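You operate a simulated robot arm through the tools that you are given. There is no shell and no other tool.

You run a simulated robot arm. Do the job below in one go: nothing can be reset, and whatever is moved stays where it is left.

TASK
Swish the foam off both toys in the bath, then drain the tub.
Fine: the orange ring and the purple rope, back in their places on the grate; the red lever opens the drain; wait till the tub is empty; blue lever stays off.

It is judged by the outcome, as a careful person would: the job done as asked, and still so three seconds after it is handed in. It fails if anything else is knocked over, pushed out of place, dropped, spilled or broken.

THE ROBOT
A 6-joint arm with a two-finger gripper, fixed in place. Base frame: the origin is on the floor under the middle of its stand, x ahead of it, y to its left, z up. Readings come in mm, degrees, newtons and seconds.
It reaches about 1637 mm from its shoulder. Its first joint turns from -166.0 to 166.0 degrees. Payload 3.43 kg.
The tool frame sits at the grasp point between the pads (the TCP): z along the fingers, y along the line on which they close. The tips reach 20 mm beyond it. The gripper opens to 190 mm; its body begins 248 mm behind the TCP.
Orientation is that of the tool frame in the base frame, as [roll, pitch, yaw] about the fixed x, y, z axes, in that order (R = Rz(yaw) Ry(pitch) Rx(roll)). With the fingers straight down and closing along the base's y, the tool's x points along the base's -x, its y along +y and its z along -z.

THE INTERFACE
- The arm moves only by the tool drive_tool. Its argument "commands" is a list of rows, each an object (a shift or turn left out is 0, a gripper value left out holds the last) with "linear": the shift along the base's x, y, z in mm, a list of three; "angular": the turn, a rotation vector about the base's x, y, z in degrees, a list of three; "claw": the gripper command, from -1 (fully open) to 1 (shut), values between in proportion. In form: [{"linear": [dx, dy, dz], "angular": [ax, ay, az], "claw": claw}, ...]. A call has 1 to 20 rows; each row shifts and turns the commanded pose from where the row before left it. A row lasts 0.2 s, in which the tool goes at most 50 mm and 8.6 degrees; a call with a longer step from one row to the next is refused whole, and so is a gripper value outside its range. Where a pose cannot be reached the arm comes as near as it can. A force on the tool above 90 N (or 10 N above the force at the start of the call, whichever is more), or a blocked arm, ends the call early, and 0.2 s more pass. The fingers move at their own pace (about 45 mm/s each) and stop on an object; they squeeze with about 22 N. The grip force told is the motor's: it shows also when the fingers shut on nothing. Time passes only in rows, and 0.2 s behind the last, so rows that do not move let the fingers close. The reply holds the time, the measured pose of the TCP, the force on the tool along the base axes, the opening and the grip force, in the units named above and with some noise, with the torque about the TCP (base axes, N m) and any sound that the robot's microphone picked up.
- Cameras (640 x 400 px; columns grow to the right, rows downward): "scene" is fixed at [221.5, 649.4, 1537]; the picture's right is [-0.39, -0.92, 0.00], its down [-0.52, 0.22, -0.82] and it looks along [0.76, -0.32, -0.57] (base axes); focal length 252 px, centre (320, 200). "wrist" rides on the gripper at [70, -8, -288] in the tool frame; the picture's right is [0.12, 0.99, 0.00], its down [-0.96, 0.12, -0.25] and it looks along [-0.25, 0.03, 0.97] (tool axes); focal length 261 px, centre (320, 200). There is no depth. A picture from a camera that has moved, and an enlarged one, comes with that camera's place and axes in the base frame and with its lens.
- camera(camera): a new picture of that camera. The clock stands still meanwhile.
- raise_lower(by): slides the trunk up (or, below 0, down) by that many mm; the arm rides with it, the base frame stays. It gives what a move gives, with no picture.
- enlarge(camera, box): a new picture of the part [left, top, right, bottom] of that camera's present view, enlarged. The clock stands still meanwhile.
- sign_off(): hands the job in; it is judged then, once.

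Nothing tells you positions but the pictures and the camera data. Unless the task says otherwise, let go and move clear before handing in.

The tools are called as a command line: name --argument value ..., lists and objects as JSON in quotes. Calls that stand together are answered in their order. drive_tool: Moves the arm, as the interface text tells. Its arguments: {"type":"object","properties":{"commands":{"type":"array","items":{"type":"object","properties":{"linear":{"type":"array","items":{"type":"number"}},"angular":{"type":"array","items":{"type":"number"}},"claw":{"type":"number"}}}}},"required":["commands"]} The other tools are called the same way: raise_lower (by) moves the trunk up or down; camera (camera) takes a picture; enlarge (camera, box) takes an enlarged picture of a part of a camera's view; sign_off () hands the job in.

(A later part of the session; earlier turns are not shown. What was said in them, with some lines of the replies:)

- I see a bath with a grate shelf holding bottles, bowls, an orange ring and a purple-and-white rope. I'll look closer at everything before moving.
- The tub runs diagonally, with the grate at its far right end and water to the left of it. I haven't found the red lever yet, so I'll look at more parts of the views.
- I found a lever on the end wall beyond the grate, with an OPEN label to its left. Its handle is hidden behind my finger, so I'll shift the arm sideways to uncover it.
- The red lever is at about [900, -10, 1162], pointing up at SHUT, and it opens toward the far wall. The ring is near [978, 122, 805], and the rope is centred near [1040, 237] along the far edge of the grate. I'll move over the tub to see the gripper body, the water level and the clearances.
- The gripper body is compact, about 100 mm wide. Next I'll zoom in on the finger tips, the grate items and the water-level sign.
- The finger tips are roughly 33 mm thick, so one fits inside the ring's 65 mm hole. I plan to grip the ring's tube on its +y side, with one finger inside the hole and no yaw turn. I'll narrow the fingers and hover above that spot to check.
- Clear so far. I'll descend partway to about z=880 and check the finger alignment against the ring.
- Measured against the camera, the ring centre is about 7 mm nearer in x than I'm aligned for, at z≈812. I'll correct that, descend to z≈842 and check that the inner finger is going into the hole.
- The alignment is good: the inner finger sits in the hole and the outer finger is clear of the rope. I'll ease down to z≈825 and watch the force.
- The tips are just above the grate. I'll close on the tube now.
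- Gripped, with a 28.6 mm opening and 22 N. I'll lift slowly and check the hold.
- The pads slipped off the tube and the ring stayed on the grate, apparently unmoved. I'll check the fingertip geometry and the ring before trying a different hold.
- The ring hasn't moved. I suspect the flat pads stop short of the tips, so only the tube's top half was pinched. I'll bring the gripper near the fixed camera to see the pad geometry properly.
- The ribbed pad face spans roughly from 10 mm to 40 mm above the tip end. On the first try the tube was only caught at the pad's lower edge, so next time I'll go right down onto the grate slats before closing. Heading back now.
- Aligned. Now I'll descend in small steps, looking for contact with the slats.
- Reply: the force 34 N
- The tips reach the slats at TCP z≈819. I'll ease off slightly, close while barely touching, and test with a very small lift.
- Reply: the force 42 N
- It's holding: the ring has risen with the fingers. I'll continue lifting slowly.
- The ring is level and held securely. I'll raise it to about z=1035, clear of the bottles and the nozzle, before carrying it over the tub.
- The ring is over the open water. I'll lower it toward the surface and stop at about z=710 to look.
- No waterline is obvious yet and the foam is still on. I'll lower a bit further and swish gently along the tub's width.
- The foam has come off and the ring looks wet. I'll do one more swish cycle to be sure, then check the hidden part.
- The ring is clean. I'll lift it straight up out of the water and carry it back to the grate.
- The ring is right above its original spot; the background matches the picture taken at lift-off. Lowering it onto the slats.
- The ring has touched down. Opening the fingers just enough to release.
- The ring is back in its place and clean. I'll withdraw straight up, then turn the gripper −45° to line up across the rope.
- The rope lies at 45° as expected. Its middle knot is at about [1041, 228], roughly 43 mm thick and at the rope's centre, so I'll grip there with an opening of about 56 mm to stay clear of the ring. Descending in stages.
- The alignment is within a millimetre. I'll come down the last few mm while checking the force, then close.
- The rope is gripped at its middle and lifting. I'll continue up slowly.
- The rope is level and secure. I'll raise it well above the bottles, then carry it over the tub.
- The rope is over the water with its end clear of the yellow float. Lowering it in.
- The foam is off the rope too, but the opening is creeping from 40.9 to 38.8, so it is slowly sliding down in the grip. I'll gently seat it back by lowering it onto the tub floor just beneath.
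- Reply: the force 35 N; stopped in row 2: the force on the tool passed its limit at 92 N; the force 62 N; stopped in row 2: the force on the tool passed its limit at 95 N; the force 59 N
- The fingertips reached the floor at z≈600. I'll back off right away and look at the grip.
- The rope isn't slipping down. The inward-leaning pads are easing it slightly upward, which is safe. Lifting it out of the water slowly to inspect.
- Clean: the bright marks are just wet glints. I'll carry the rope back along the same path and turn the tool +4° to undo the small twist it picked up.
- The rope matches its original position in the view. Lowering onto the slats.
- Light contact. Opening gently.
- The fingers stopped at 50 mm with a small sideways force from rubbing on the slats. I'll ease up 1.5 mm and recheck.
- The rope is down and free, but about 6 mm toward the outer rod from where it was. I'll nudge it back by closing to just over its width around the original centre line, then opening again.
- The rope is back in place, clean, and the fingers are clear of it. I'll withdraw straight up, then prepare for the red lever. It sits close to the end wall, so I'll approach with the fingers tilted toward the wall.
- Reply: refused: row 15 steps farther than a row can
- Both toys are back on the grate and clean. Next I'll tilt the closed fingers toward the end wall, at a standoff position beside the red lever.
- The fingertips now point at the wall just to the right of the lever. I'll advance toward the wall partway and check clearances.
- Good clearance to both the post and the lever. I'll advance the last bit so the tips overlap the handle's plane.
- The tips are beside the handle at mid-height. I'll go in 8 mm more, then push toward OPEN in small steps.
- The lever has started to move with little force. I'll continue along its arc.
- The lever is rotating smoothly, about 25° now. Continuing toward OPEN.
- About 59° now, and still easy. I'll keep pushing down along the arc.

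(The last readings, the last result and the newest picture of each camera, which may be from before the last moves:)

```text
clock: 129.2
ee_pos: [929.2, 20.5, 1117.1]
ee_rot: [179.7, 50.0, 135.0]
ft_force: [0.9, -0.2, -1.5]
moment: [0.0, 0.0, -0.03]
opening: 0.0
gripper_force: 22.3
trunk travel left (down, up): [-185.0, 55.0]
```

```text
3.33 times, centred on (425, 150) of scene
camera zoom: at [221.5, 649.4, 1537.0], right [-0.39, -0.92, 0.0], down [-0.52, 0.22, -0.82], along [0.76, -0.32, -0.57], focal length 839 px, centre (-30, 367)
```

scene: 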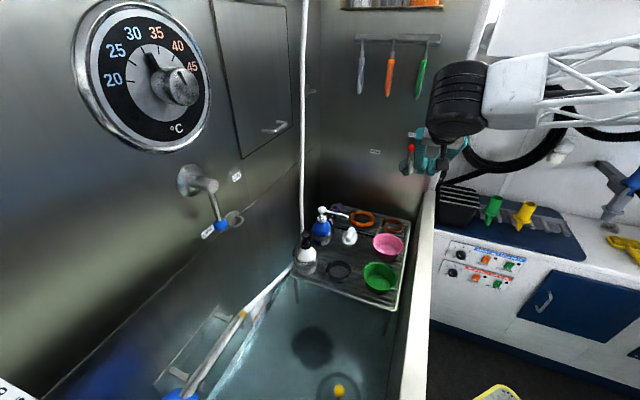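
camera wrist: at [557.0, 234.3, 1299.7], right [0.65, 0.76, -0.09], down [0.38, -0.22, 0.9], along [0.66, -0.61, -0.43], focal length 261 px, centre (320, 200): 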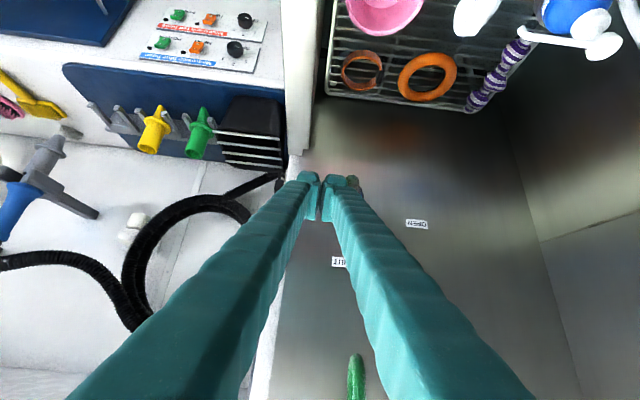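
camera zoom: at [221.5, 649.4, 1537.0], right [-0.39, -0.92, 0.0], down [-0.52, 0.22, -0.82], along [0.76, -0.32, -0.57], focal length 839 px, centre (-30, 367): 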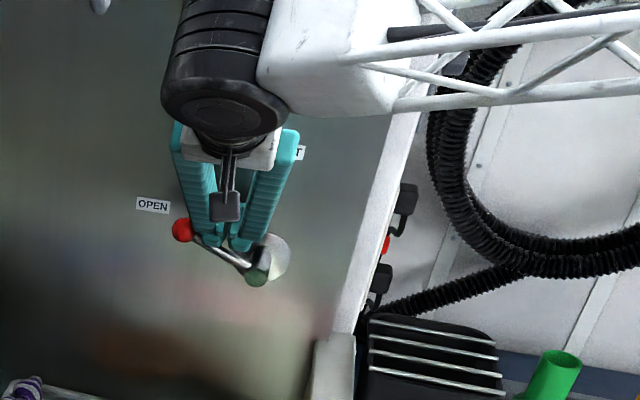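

drive_tool --commands '[{"linear": [1.2, 1.2, -3.4]}, {"linear": [1.1, 1.1, -3.5]}, {"linear": [1, 1, -3.5]}]'

enlarge --camera "wrist" --box '[240, 100, 440, 300]'

enlarge --camera "scene" --box '[370, 90, 480, 210]'

```text
clock: 130.0
ee_pos: [931.9, 21.1, 1112.5]
ee_rot: [179.4, 50.2, 134.7]
ft_force: [-13.1, -7.6, 36.3]
moment: [0.11, -0.13, 0.32]
opening: 0.0
gripper_force: 21.9
trunk travel left (down, up): [-185.0, 55.0]
```

```text
2.00 times, centred on (340, 200) of wrist
camera zoom: at [736.0, 202.7, 1241.7], right [0.65, 0.76, -0.08], down [0.38, -0.22, 0.9], along [0.66, -0.61, -0.43], focal length 521 px, centre (280, 200)
```

zoom: 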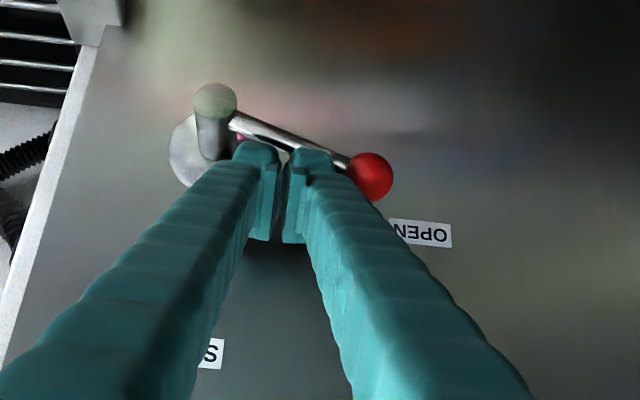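

```text
3.33 times, centred on (425, 150) of scene
camera zoom: at [221.5, 649.4, 1537.0], right [-0.39, -0.92, 0.0], down [-0.52, 0.22, -0.82], along [0.76, -0.32, -0.57], focal length 839 px, centre (-30, 367)
```

zoom: 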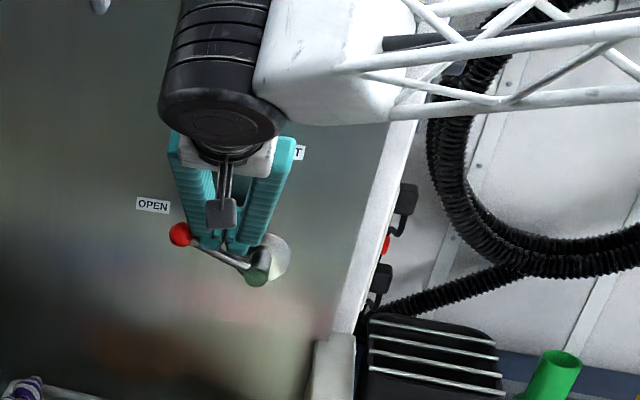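

The lever has reached its stop at about 71°, exactly pointing at OPEN. I'll back off upward and away, then check that it stays and that the tub is draining.

drive_tool --commands '[{"linear": [0, 0, 6]}, {"linear": [0, 0, 10]}, {"linear": [-10, 10, 10]}, {"linear": [-20, 20, 10]}, {"linear": [-25, 25, 10]}, {"linear": [-25, 25, 10]}, {"linear": [-25, 25, 10]}, {}]'

camera --camera "scene"

enlarge --camera "scene" --box '[350, 110, 460, 210]'

enlarge --camera "scene" --box '[220, 270, 420, 400]'

```text
clock: 131.8
ee_pos: [828.5, 131.3, 1171.1]
ee_rot: [179.7, 50.0, 135.0]
ft_force: [0.3, -0.3, 0.4]
moment: [0.0, 0.03, 0.02]
opening: 0.1
gripper_force: 22.2
trunk travel left (down, up): [-185.0, 55.0]
```

```text
taken
```

scene: 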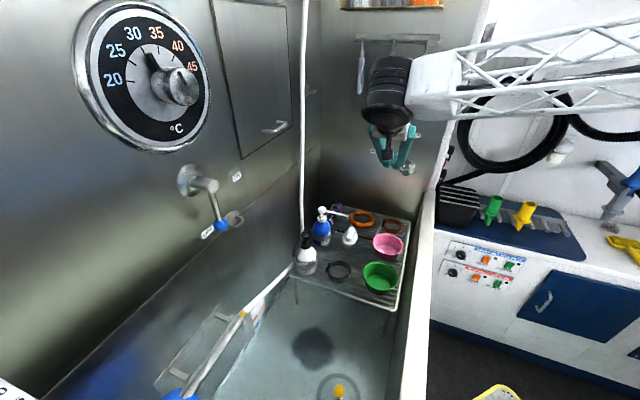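

```text
4.00 times, centred on (405, 160) of scene
camera zoom: at [221.5, 649.4, 1537.0], right [-0.39, -0.92, 0.0], down [-0.52, 0.22, -0.82], along [0.76, -0.32, -0.57], focal length 1006 px, centre (-20, 360)
```

zoom: 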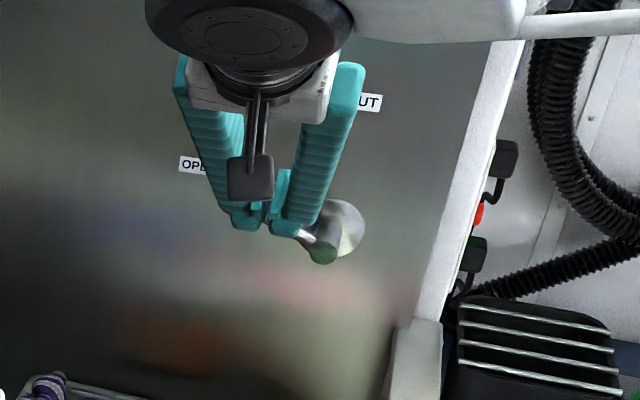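

```text
3.08 times, centred on (320, 335) of scene
camera zoom: at [221.5, 649.4, 1537.0], right [-0.39, -0.92, 0.0], down [-0.52, 0.22, -0.82], along [0.76, -0.32, -0.57], focal length 774 px, centre (320, -215)
```

zoom: 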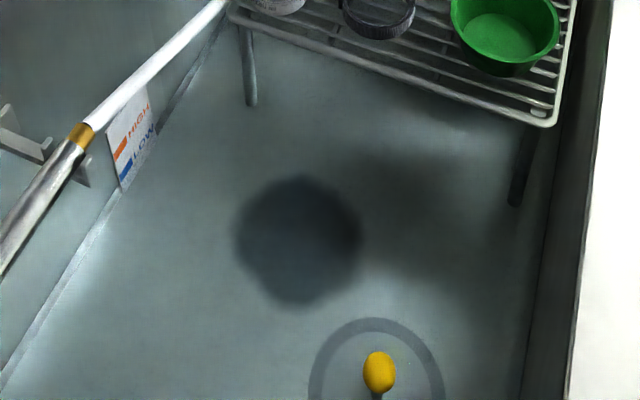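

The lever seems to be staying open and the water looks lower. I'll untilt, move clear to get a full view, and let time pass.

drive_tool --commands '[{"linear": [-30, 10, 15], "angular": [5.87, 5.87, 0]}, {"linear": [-30, 10, 15], "angular": [5.87, 5.87, 0]}, {"linear": [-30, 5, 15], "angular": [5.87, 5.87, 0]}, {"linear": [-30, 0, 15], "angular": [5.87, 5.87, 0]}, {"linear": [-30, -10, 15], "angular": [5.87, 5.87, 0]}, {"linear": [-30, -30, 15], "angular": [5.87, 5.87, 0]}, {"linear": [-30, -30, 15]}, {"linear": [-20, -35, 15]}, {"linear": [0, -40, 15]}, {"linear": [0, -40, 15]}, {}, {}, {}, {}]'

camera --camera "scene"

enlarge --camera "scene" --box '[350, 110, 460, 210]'

enlarge --camera "scene" --box '[220, 270, 420, 400]'

camera --camera "wrist"

```text
clock: 134.8
ee_pos: [598.3, -29.4, 1325.1]
ee_rot: [179.7, 0.2, 135.0]
ft_force: [0.7, 0.3, 0.9]
moment: [-0.01, -0.01, 0.05]
opening: 0.1
gripper_force: 21.3
trunk travel left (down, up): [-185.0, 55.0]
```

```text
taken
```

scene: 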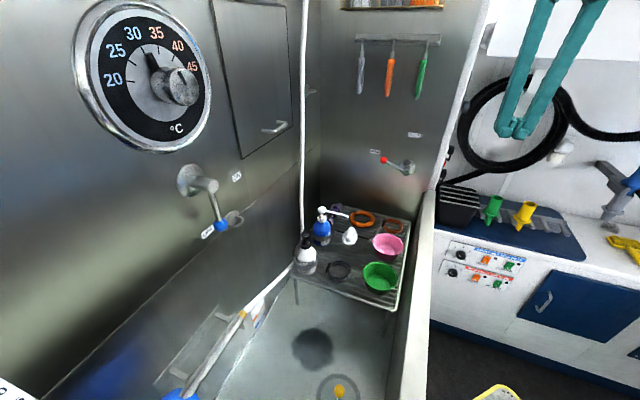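

```text
4.00 times, centred on (405, 160) of scene
camera zoom: at [221.5, 649.4, 1537.0], right [-0.39, -0.92, 0.0], down [-0.52, 0.22, -0.82], along [0.76, -0.32, -0.57], focal length 1006 px, centre (-20, 360)
```

zoom: 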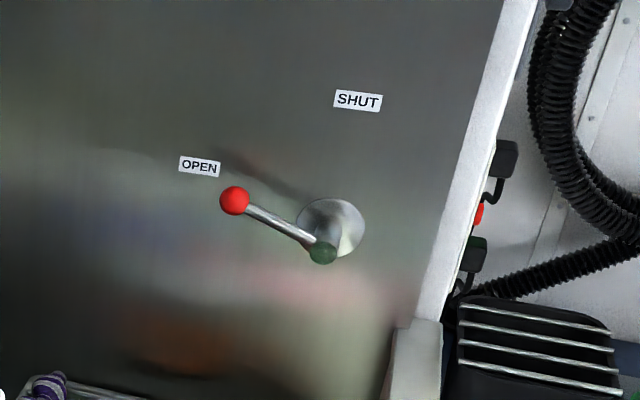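

```text
3.08 times, centred on (320, 335) of scene
camera zoom: at [221.5, 649.4, 1537.0], right [-0.39, -0.92, 0.0], down [-0.52, 0.22, -0.82], along [0.76, -0.32, -0.57], focal length 774 px, centre (320, -215)
```

zoom: 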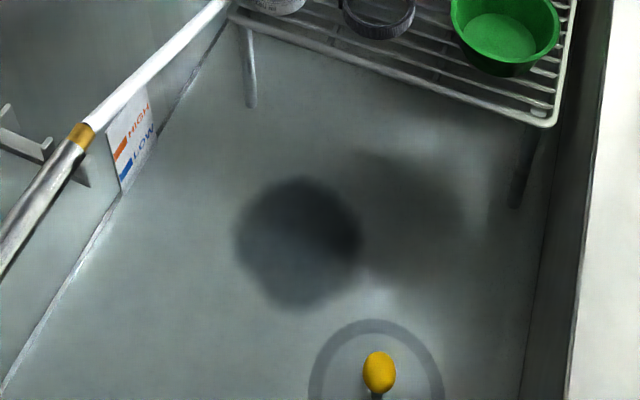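

```text
taken
camera wrist: at [542.0, 12.9, 1611.9], right [0.62, 0.79, 0.0], down [0.76, -0.6, 0.25], along [0.2, -0.15, -0.97], focal length 261 px, centre (320, 200)
```

wrist: 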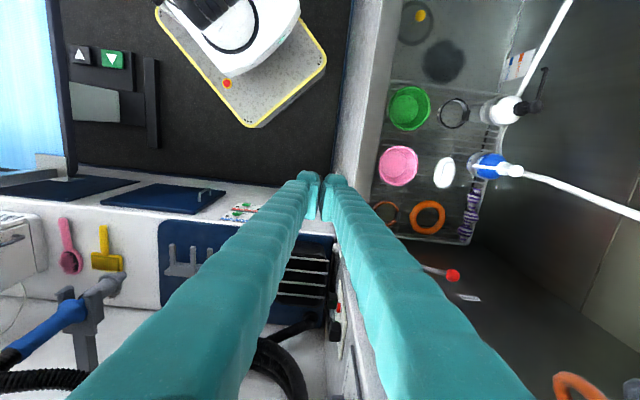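

The red lever holds at OPEN and the blue lever is still at OFF. The water is thinning out, so I'll wait and compare.

drive_tool --commands '[{}, {}, {}, {}, {}, {}, {}, {}, {}, {}, {}, {}, {}, {}, {}, {}, {}, {}, {}, {}]'

drive_tool --commands '[{}, {}, {}, {}, {}, {}, {}, {}, {}, {}, {}, {}, {}, {}, {}, {}, {}, {}, {}, {}]'

enlarge --camera "scene" --box '[220, 270, 420, 400]'

enlarge --camera "wrist" --box '[360, 0, 560, 130]'

```text
clock: 139.0
ee_pos: [599.1, -30.4, 1324.9]
ee_rot: [179.7, 0.1, 135.0]
ft_force: [0.4, 0.2, -0.7]
moment: [0.03, 0.01, 0.0]
opening: 0.0
gripper_force: 22.1
trunk travel left (down, up): [-185.0, 55.0]
```

```text
clock: 143.2
ee_pos: [599.4, -29.9, 1324.8]
ee_rot: [179.7, 0.2, 134.9]
ft_force: [-0.3, 0.3, 0.4]
moment: [-0.02, -0.02, 0.01]
opening: 0.1
gripper_force: 21.8
trunk travel left (down, up): [-185.0, 55.0]
```

```text
3.08 times, centred on (320, 335) of scene
camera zoom: at [221.5, 649.4, 1537.0], right [-0.39, -0.92, 0.0], down [-0.52, 0.22, -0.82], along [0.76, -0.32, -0.57], focal length 774 px, centre (320, -215)
```

zoom: 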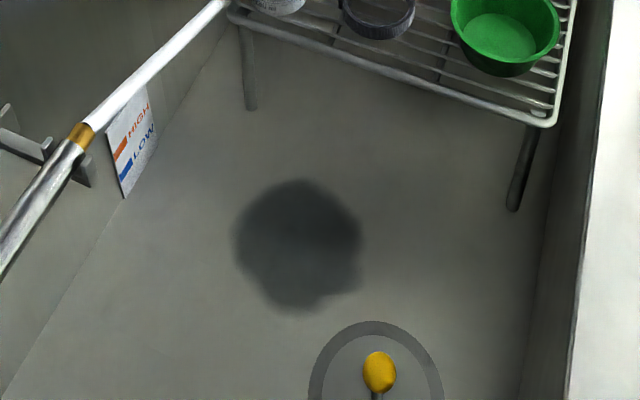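

```text
3.08 times, centred on (460, 65) of wrist
camera zoom: at [542.0, 13.0, 1611.9], right [0.62, 0.79, 0.0], down [0.76, -0.6, 0.25], along [0.2, -0.15, -0.97], focal length 802 px, centre (-111, 615)
```

zoom: 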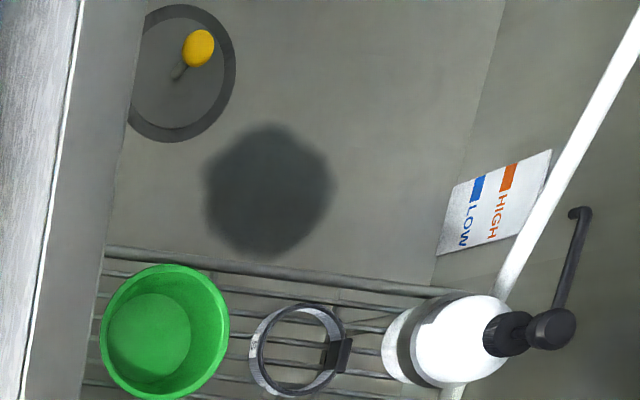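

The blue tint and the bright strip at the far wall are gone, so the tub looks empty. I'll wait longer to be sure and take a closer look at the floor and drain.

drive_tool --commands '[{}, {}, {}, {}, {}, {}, {}, {}, {}, {}, {}, {}, {}, {}, {}, {}, {}, {}, {}, {}]'

drive_tool --commands '[{}, {}, {}, {}, {}, {}, {}, {}, {}, {}, {}, {}, {}, {}, {}, {}, {}, {}, {}, {}]'

enlarge --camera "scene" --box '[220, 270, 420, 400]'

enlarge --camera "wrist" --box '[360, 0, 560, 130]'

```text
clock: 147.4
ee_pos: [598.6, -28.9, 1324.3]
ee_rot: [179.7, 0.2, 135.0]
ft_force: [-0.1, 0.3, 0.4]
moment: [0.01, -0.01, 0.03]
opening: 0.1
gripper_force: 21.7
trunk travel left (down, up): [-185.0, 55.0]
```

```text
clock: 151.6
ee_pos: [599.2, -30.0, 1324.0]
ee_rot: [179.6, 0.2, 134.9]
ft_force: [0.2, -0.5, -0.6]
moment: [-0.02, -0.03, -0.02]
opening: 0.0
gripper_force: 22.1
trunk travel left (down, up): [-185.0, 55.0]
```

```text
3.08 times, centred on (320, 335) of scene
camera zoom: at [221.5, 649.4, 1537.0], right [-0.39, -0.92, 0.0], down [-0.52, 0.22, -0.82], along [0.76, -0.32, -0.57], focal length 774 px, centre (320, -215)
```

zoom: 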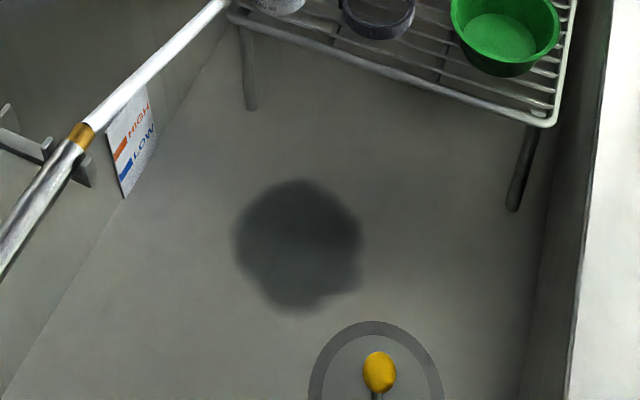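

```text
3.08 times, centred on (460, 65) of wrist
camera zoom: at [542.0, 12.9, 1611.9], right [0.62, 0.79, 0.0], down [0.76, -0.6, 0.25], along [0.2, -0.15, -0.97], focal length 802 px, centre (-111, 615)
```

zoom: 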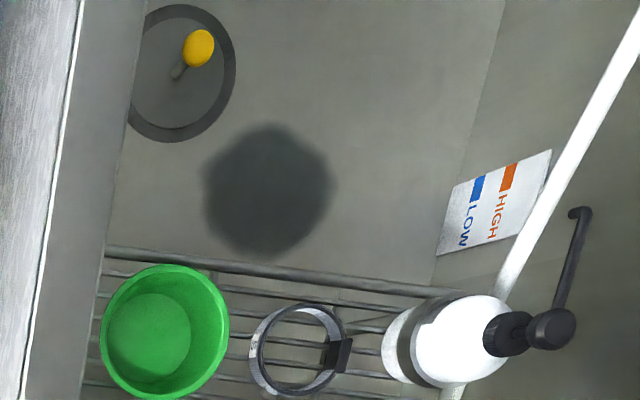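

The two views, 8 s apart, are identical, so the tub is empty. Final check of the grate, the levers and everything else against the first pictures.

enlarge --camera "scene" --box '[260, 180, 440, 300]'

enlarge --camera "scene" --box '[160, 140, 280, 260]'

enlarge --camera "wrist" --box '[360, 170, 520, 310]'

```text
3.33 times, centred on (350, 240) of scene
camera zoom: at [221.5, 649.4, 1537.0], right [-0.39, -0.92, 0.0], down [-0.52, 0.22, -0.82], along [0.76, -0.32, -0.57], focal length 839 px, centre (220, 67)
```

zoom: 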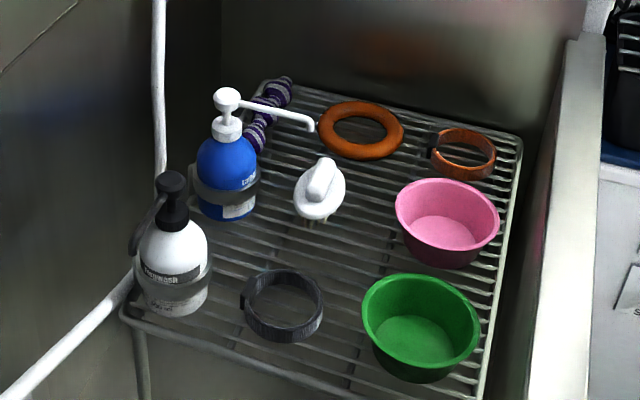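

```text
3.33 times, centred on (220, 200) of scene
camera zoom: at [221.5, 649.4, 1537.0], right [-0.39, -0.92, 0.0], down [-0.52, 0.22, -0.82], along [0.76, -0.32, -0.57], focal length 839 px, centre (653, 200)
```

zoom: 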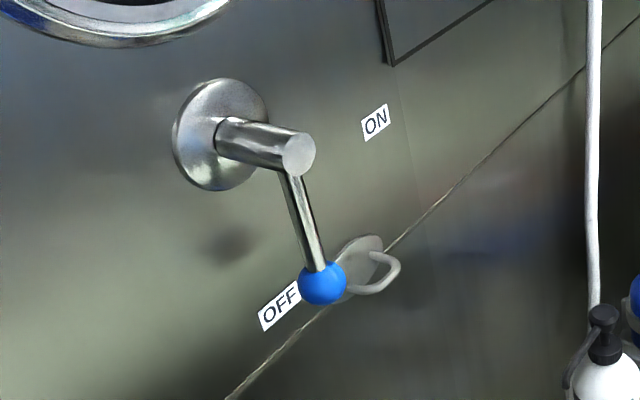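

```text
2.86 times, centred on (440, 240) of wrist
camera zoom: at [542.0, 12.9, 1611.9], right [0.62, 0.79, 0.0], down [0.76, -0.6, 0.25], along [0.2, -0.15, -0.97], focal length 745 px, centre (-23, 86)
```

zoom: 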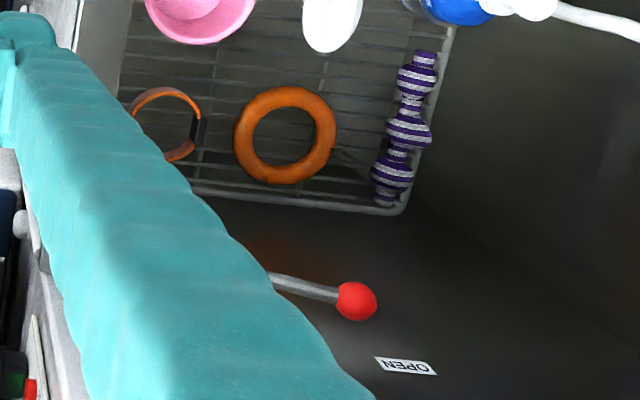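

Both toys are clean and back in their places on the grate, and everything else is where it started. The red lever stays at OPEN, the blue lever is at OFF, the tub is empty and the arm is clear. Handing in.

sign_off

```text
The job is handed in.
```

The foam is off both toys, they are back on the grate, and the tub has drained. The job is handed in.

- **Orange ring:** it is back in its original spot. My first grip slipped off it without moving it; the second held.
- **Purple rope:** it is about 4 mm closer to the outer rod than it started, possibly turned by a few degrees. It had landed a little further off, so I nudged it back.
- **Tub floor:** while washing the rope I pressed the fingertips onto the tub floor, hard enough that the force limit stopped the arm twice. I saw no damage.
- **Draining:** the red lever is at its stop on OPEN and stayed there when I let go. I waited until two views of the tub about 8 seconds apart looked the same, with no water left.
- **Everything else:** the blue lever is still at OFF. The bottles, bowls, brush and collars look unmoved in the final pictures.
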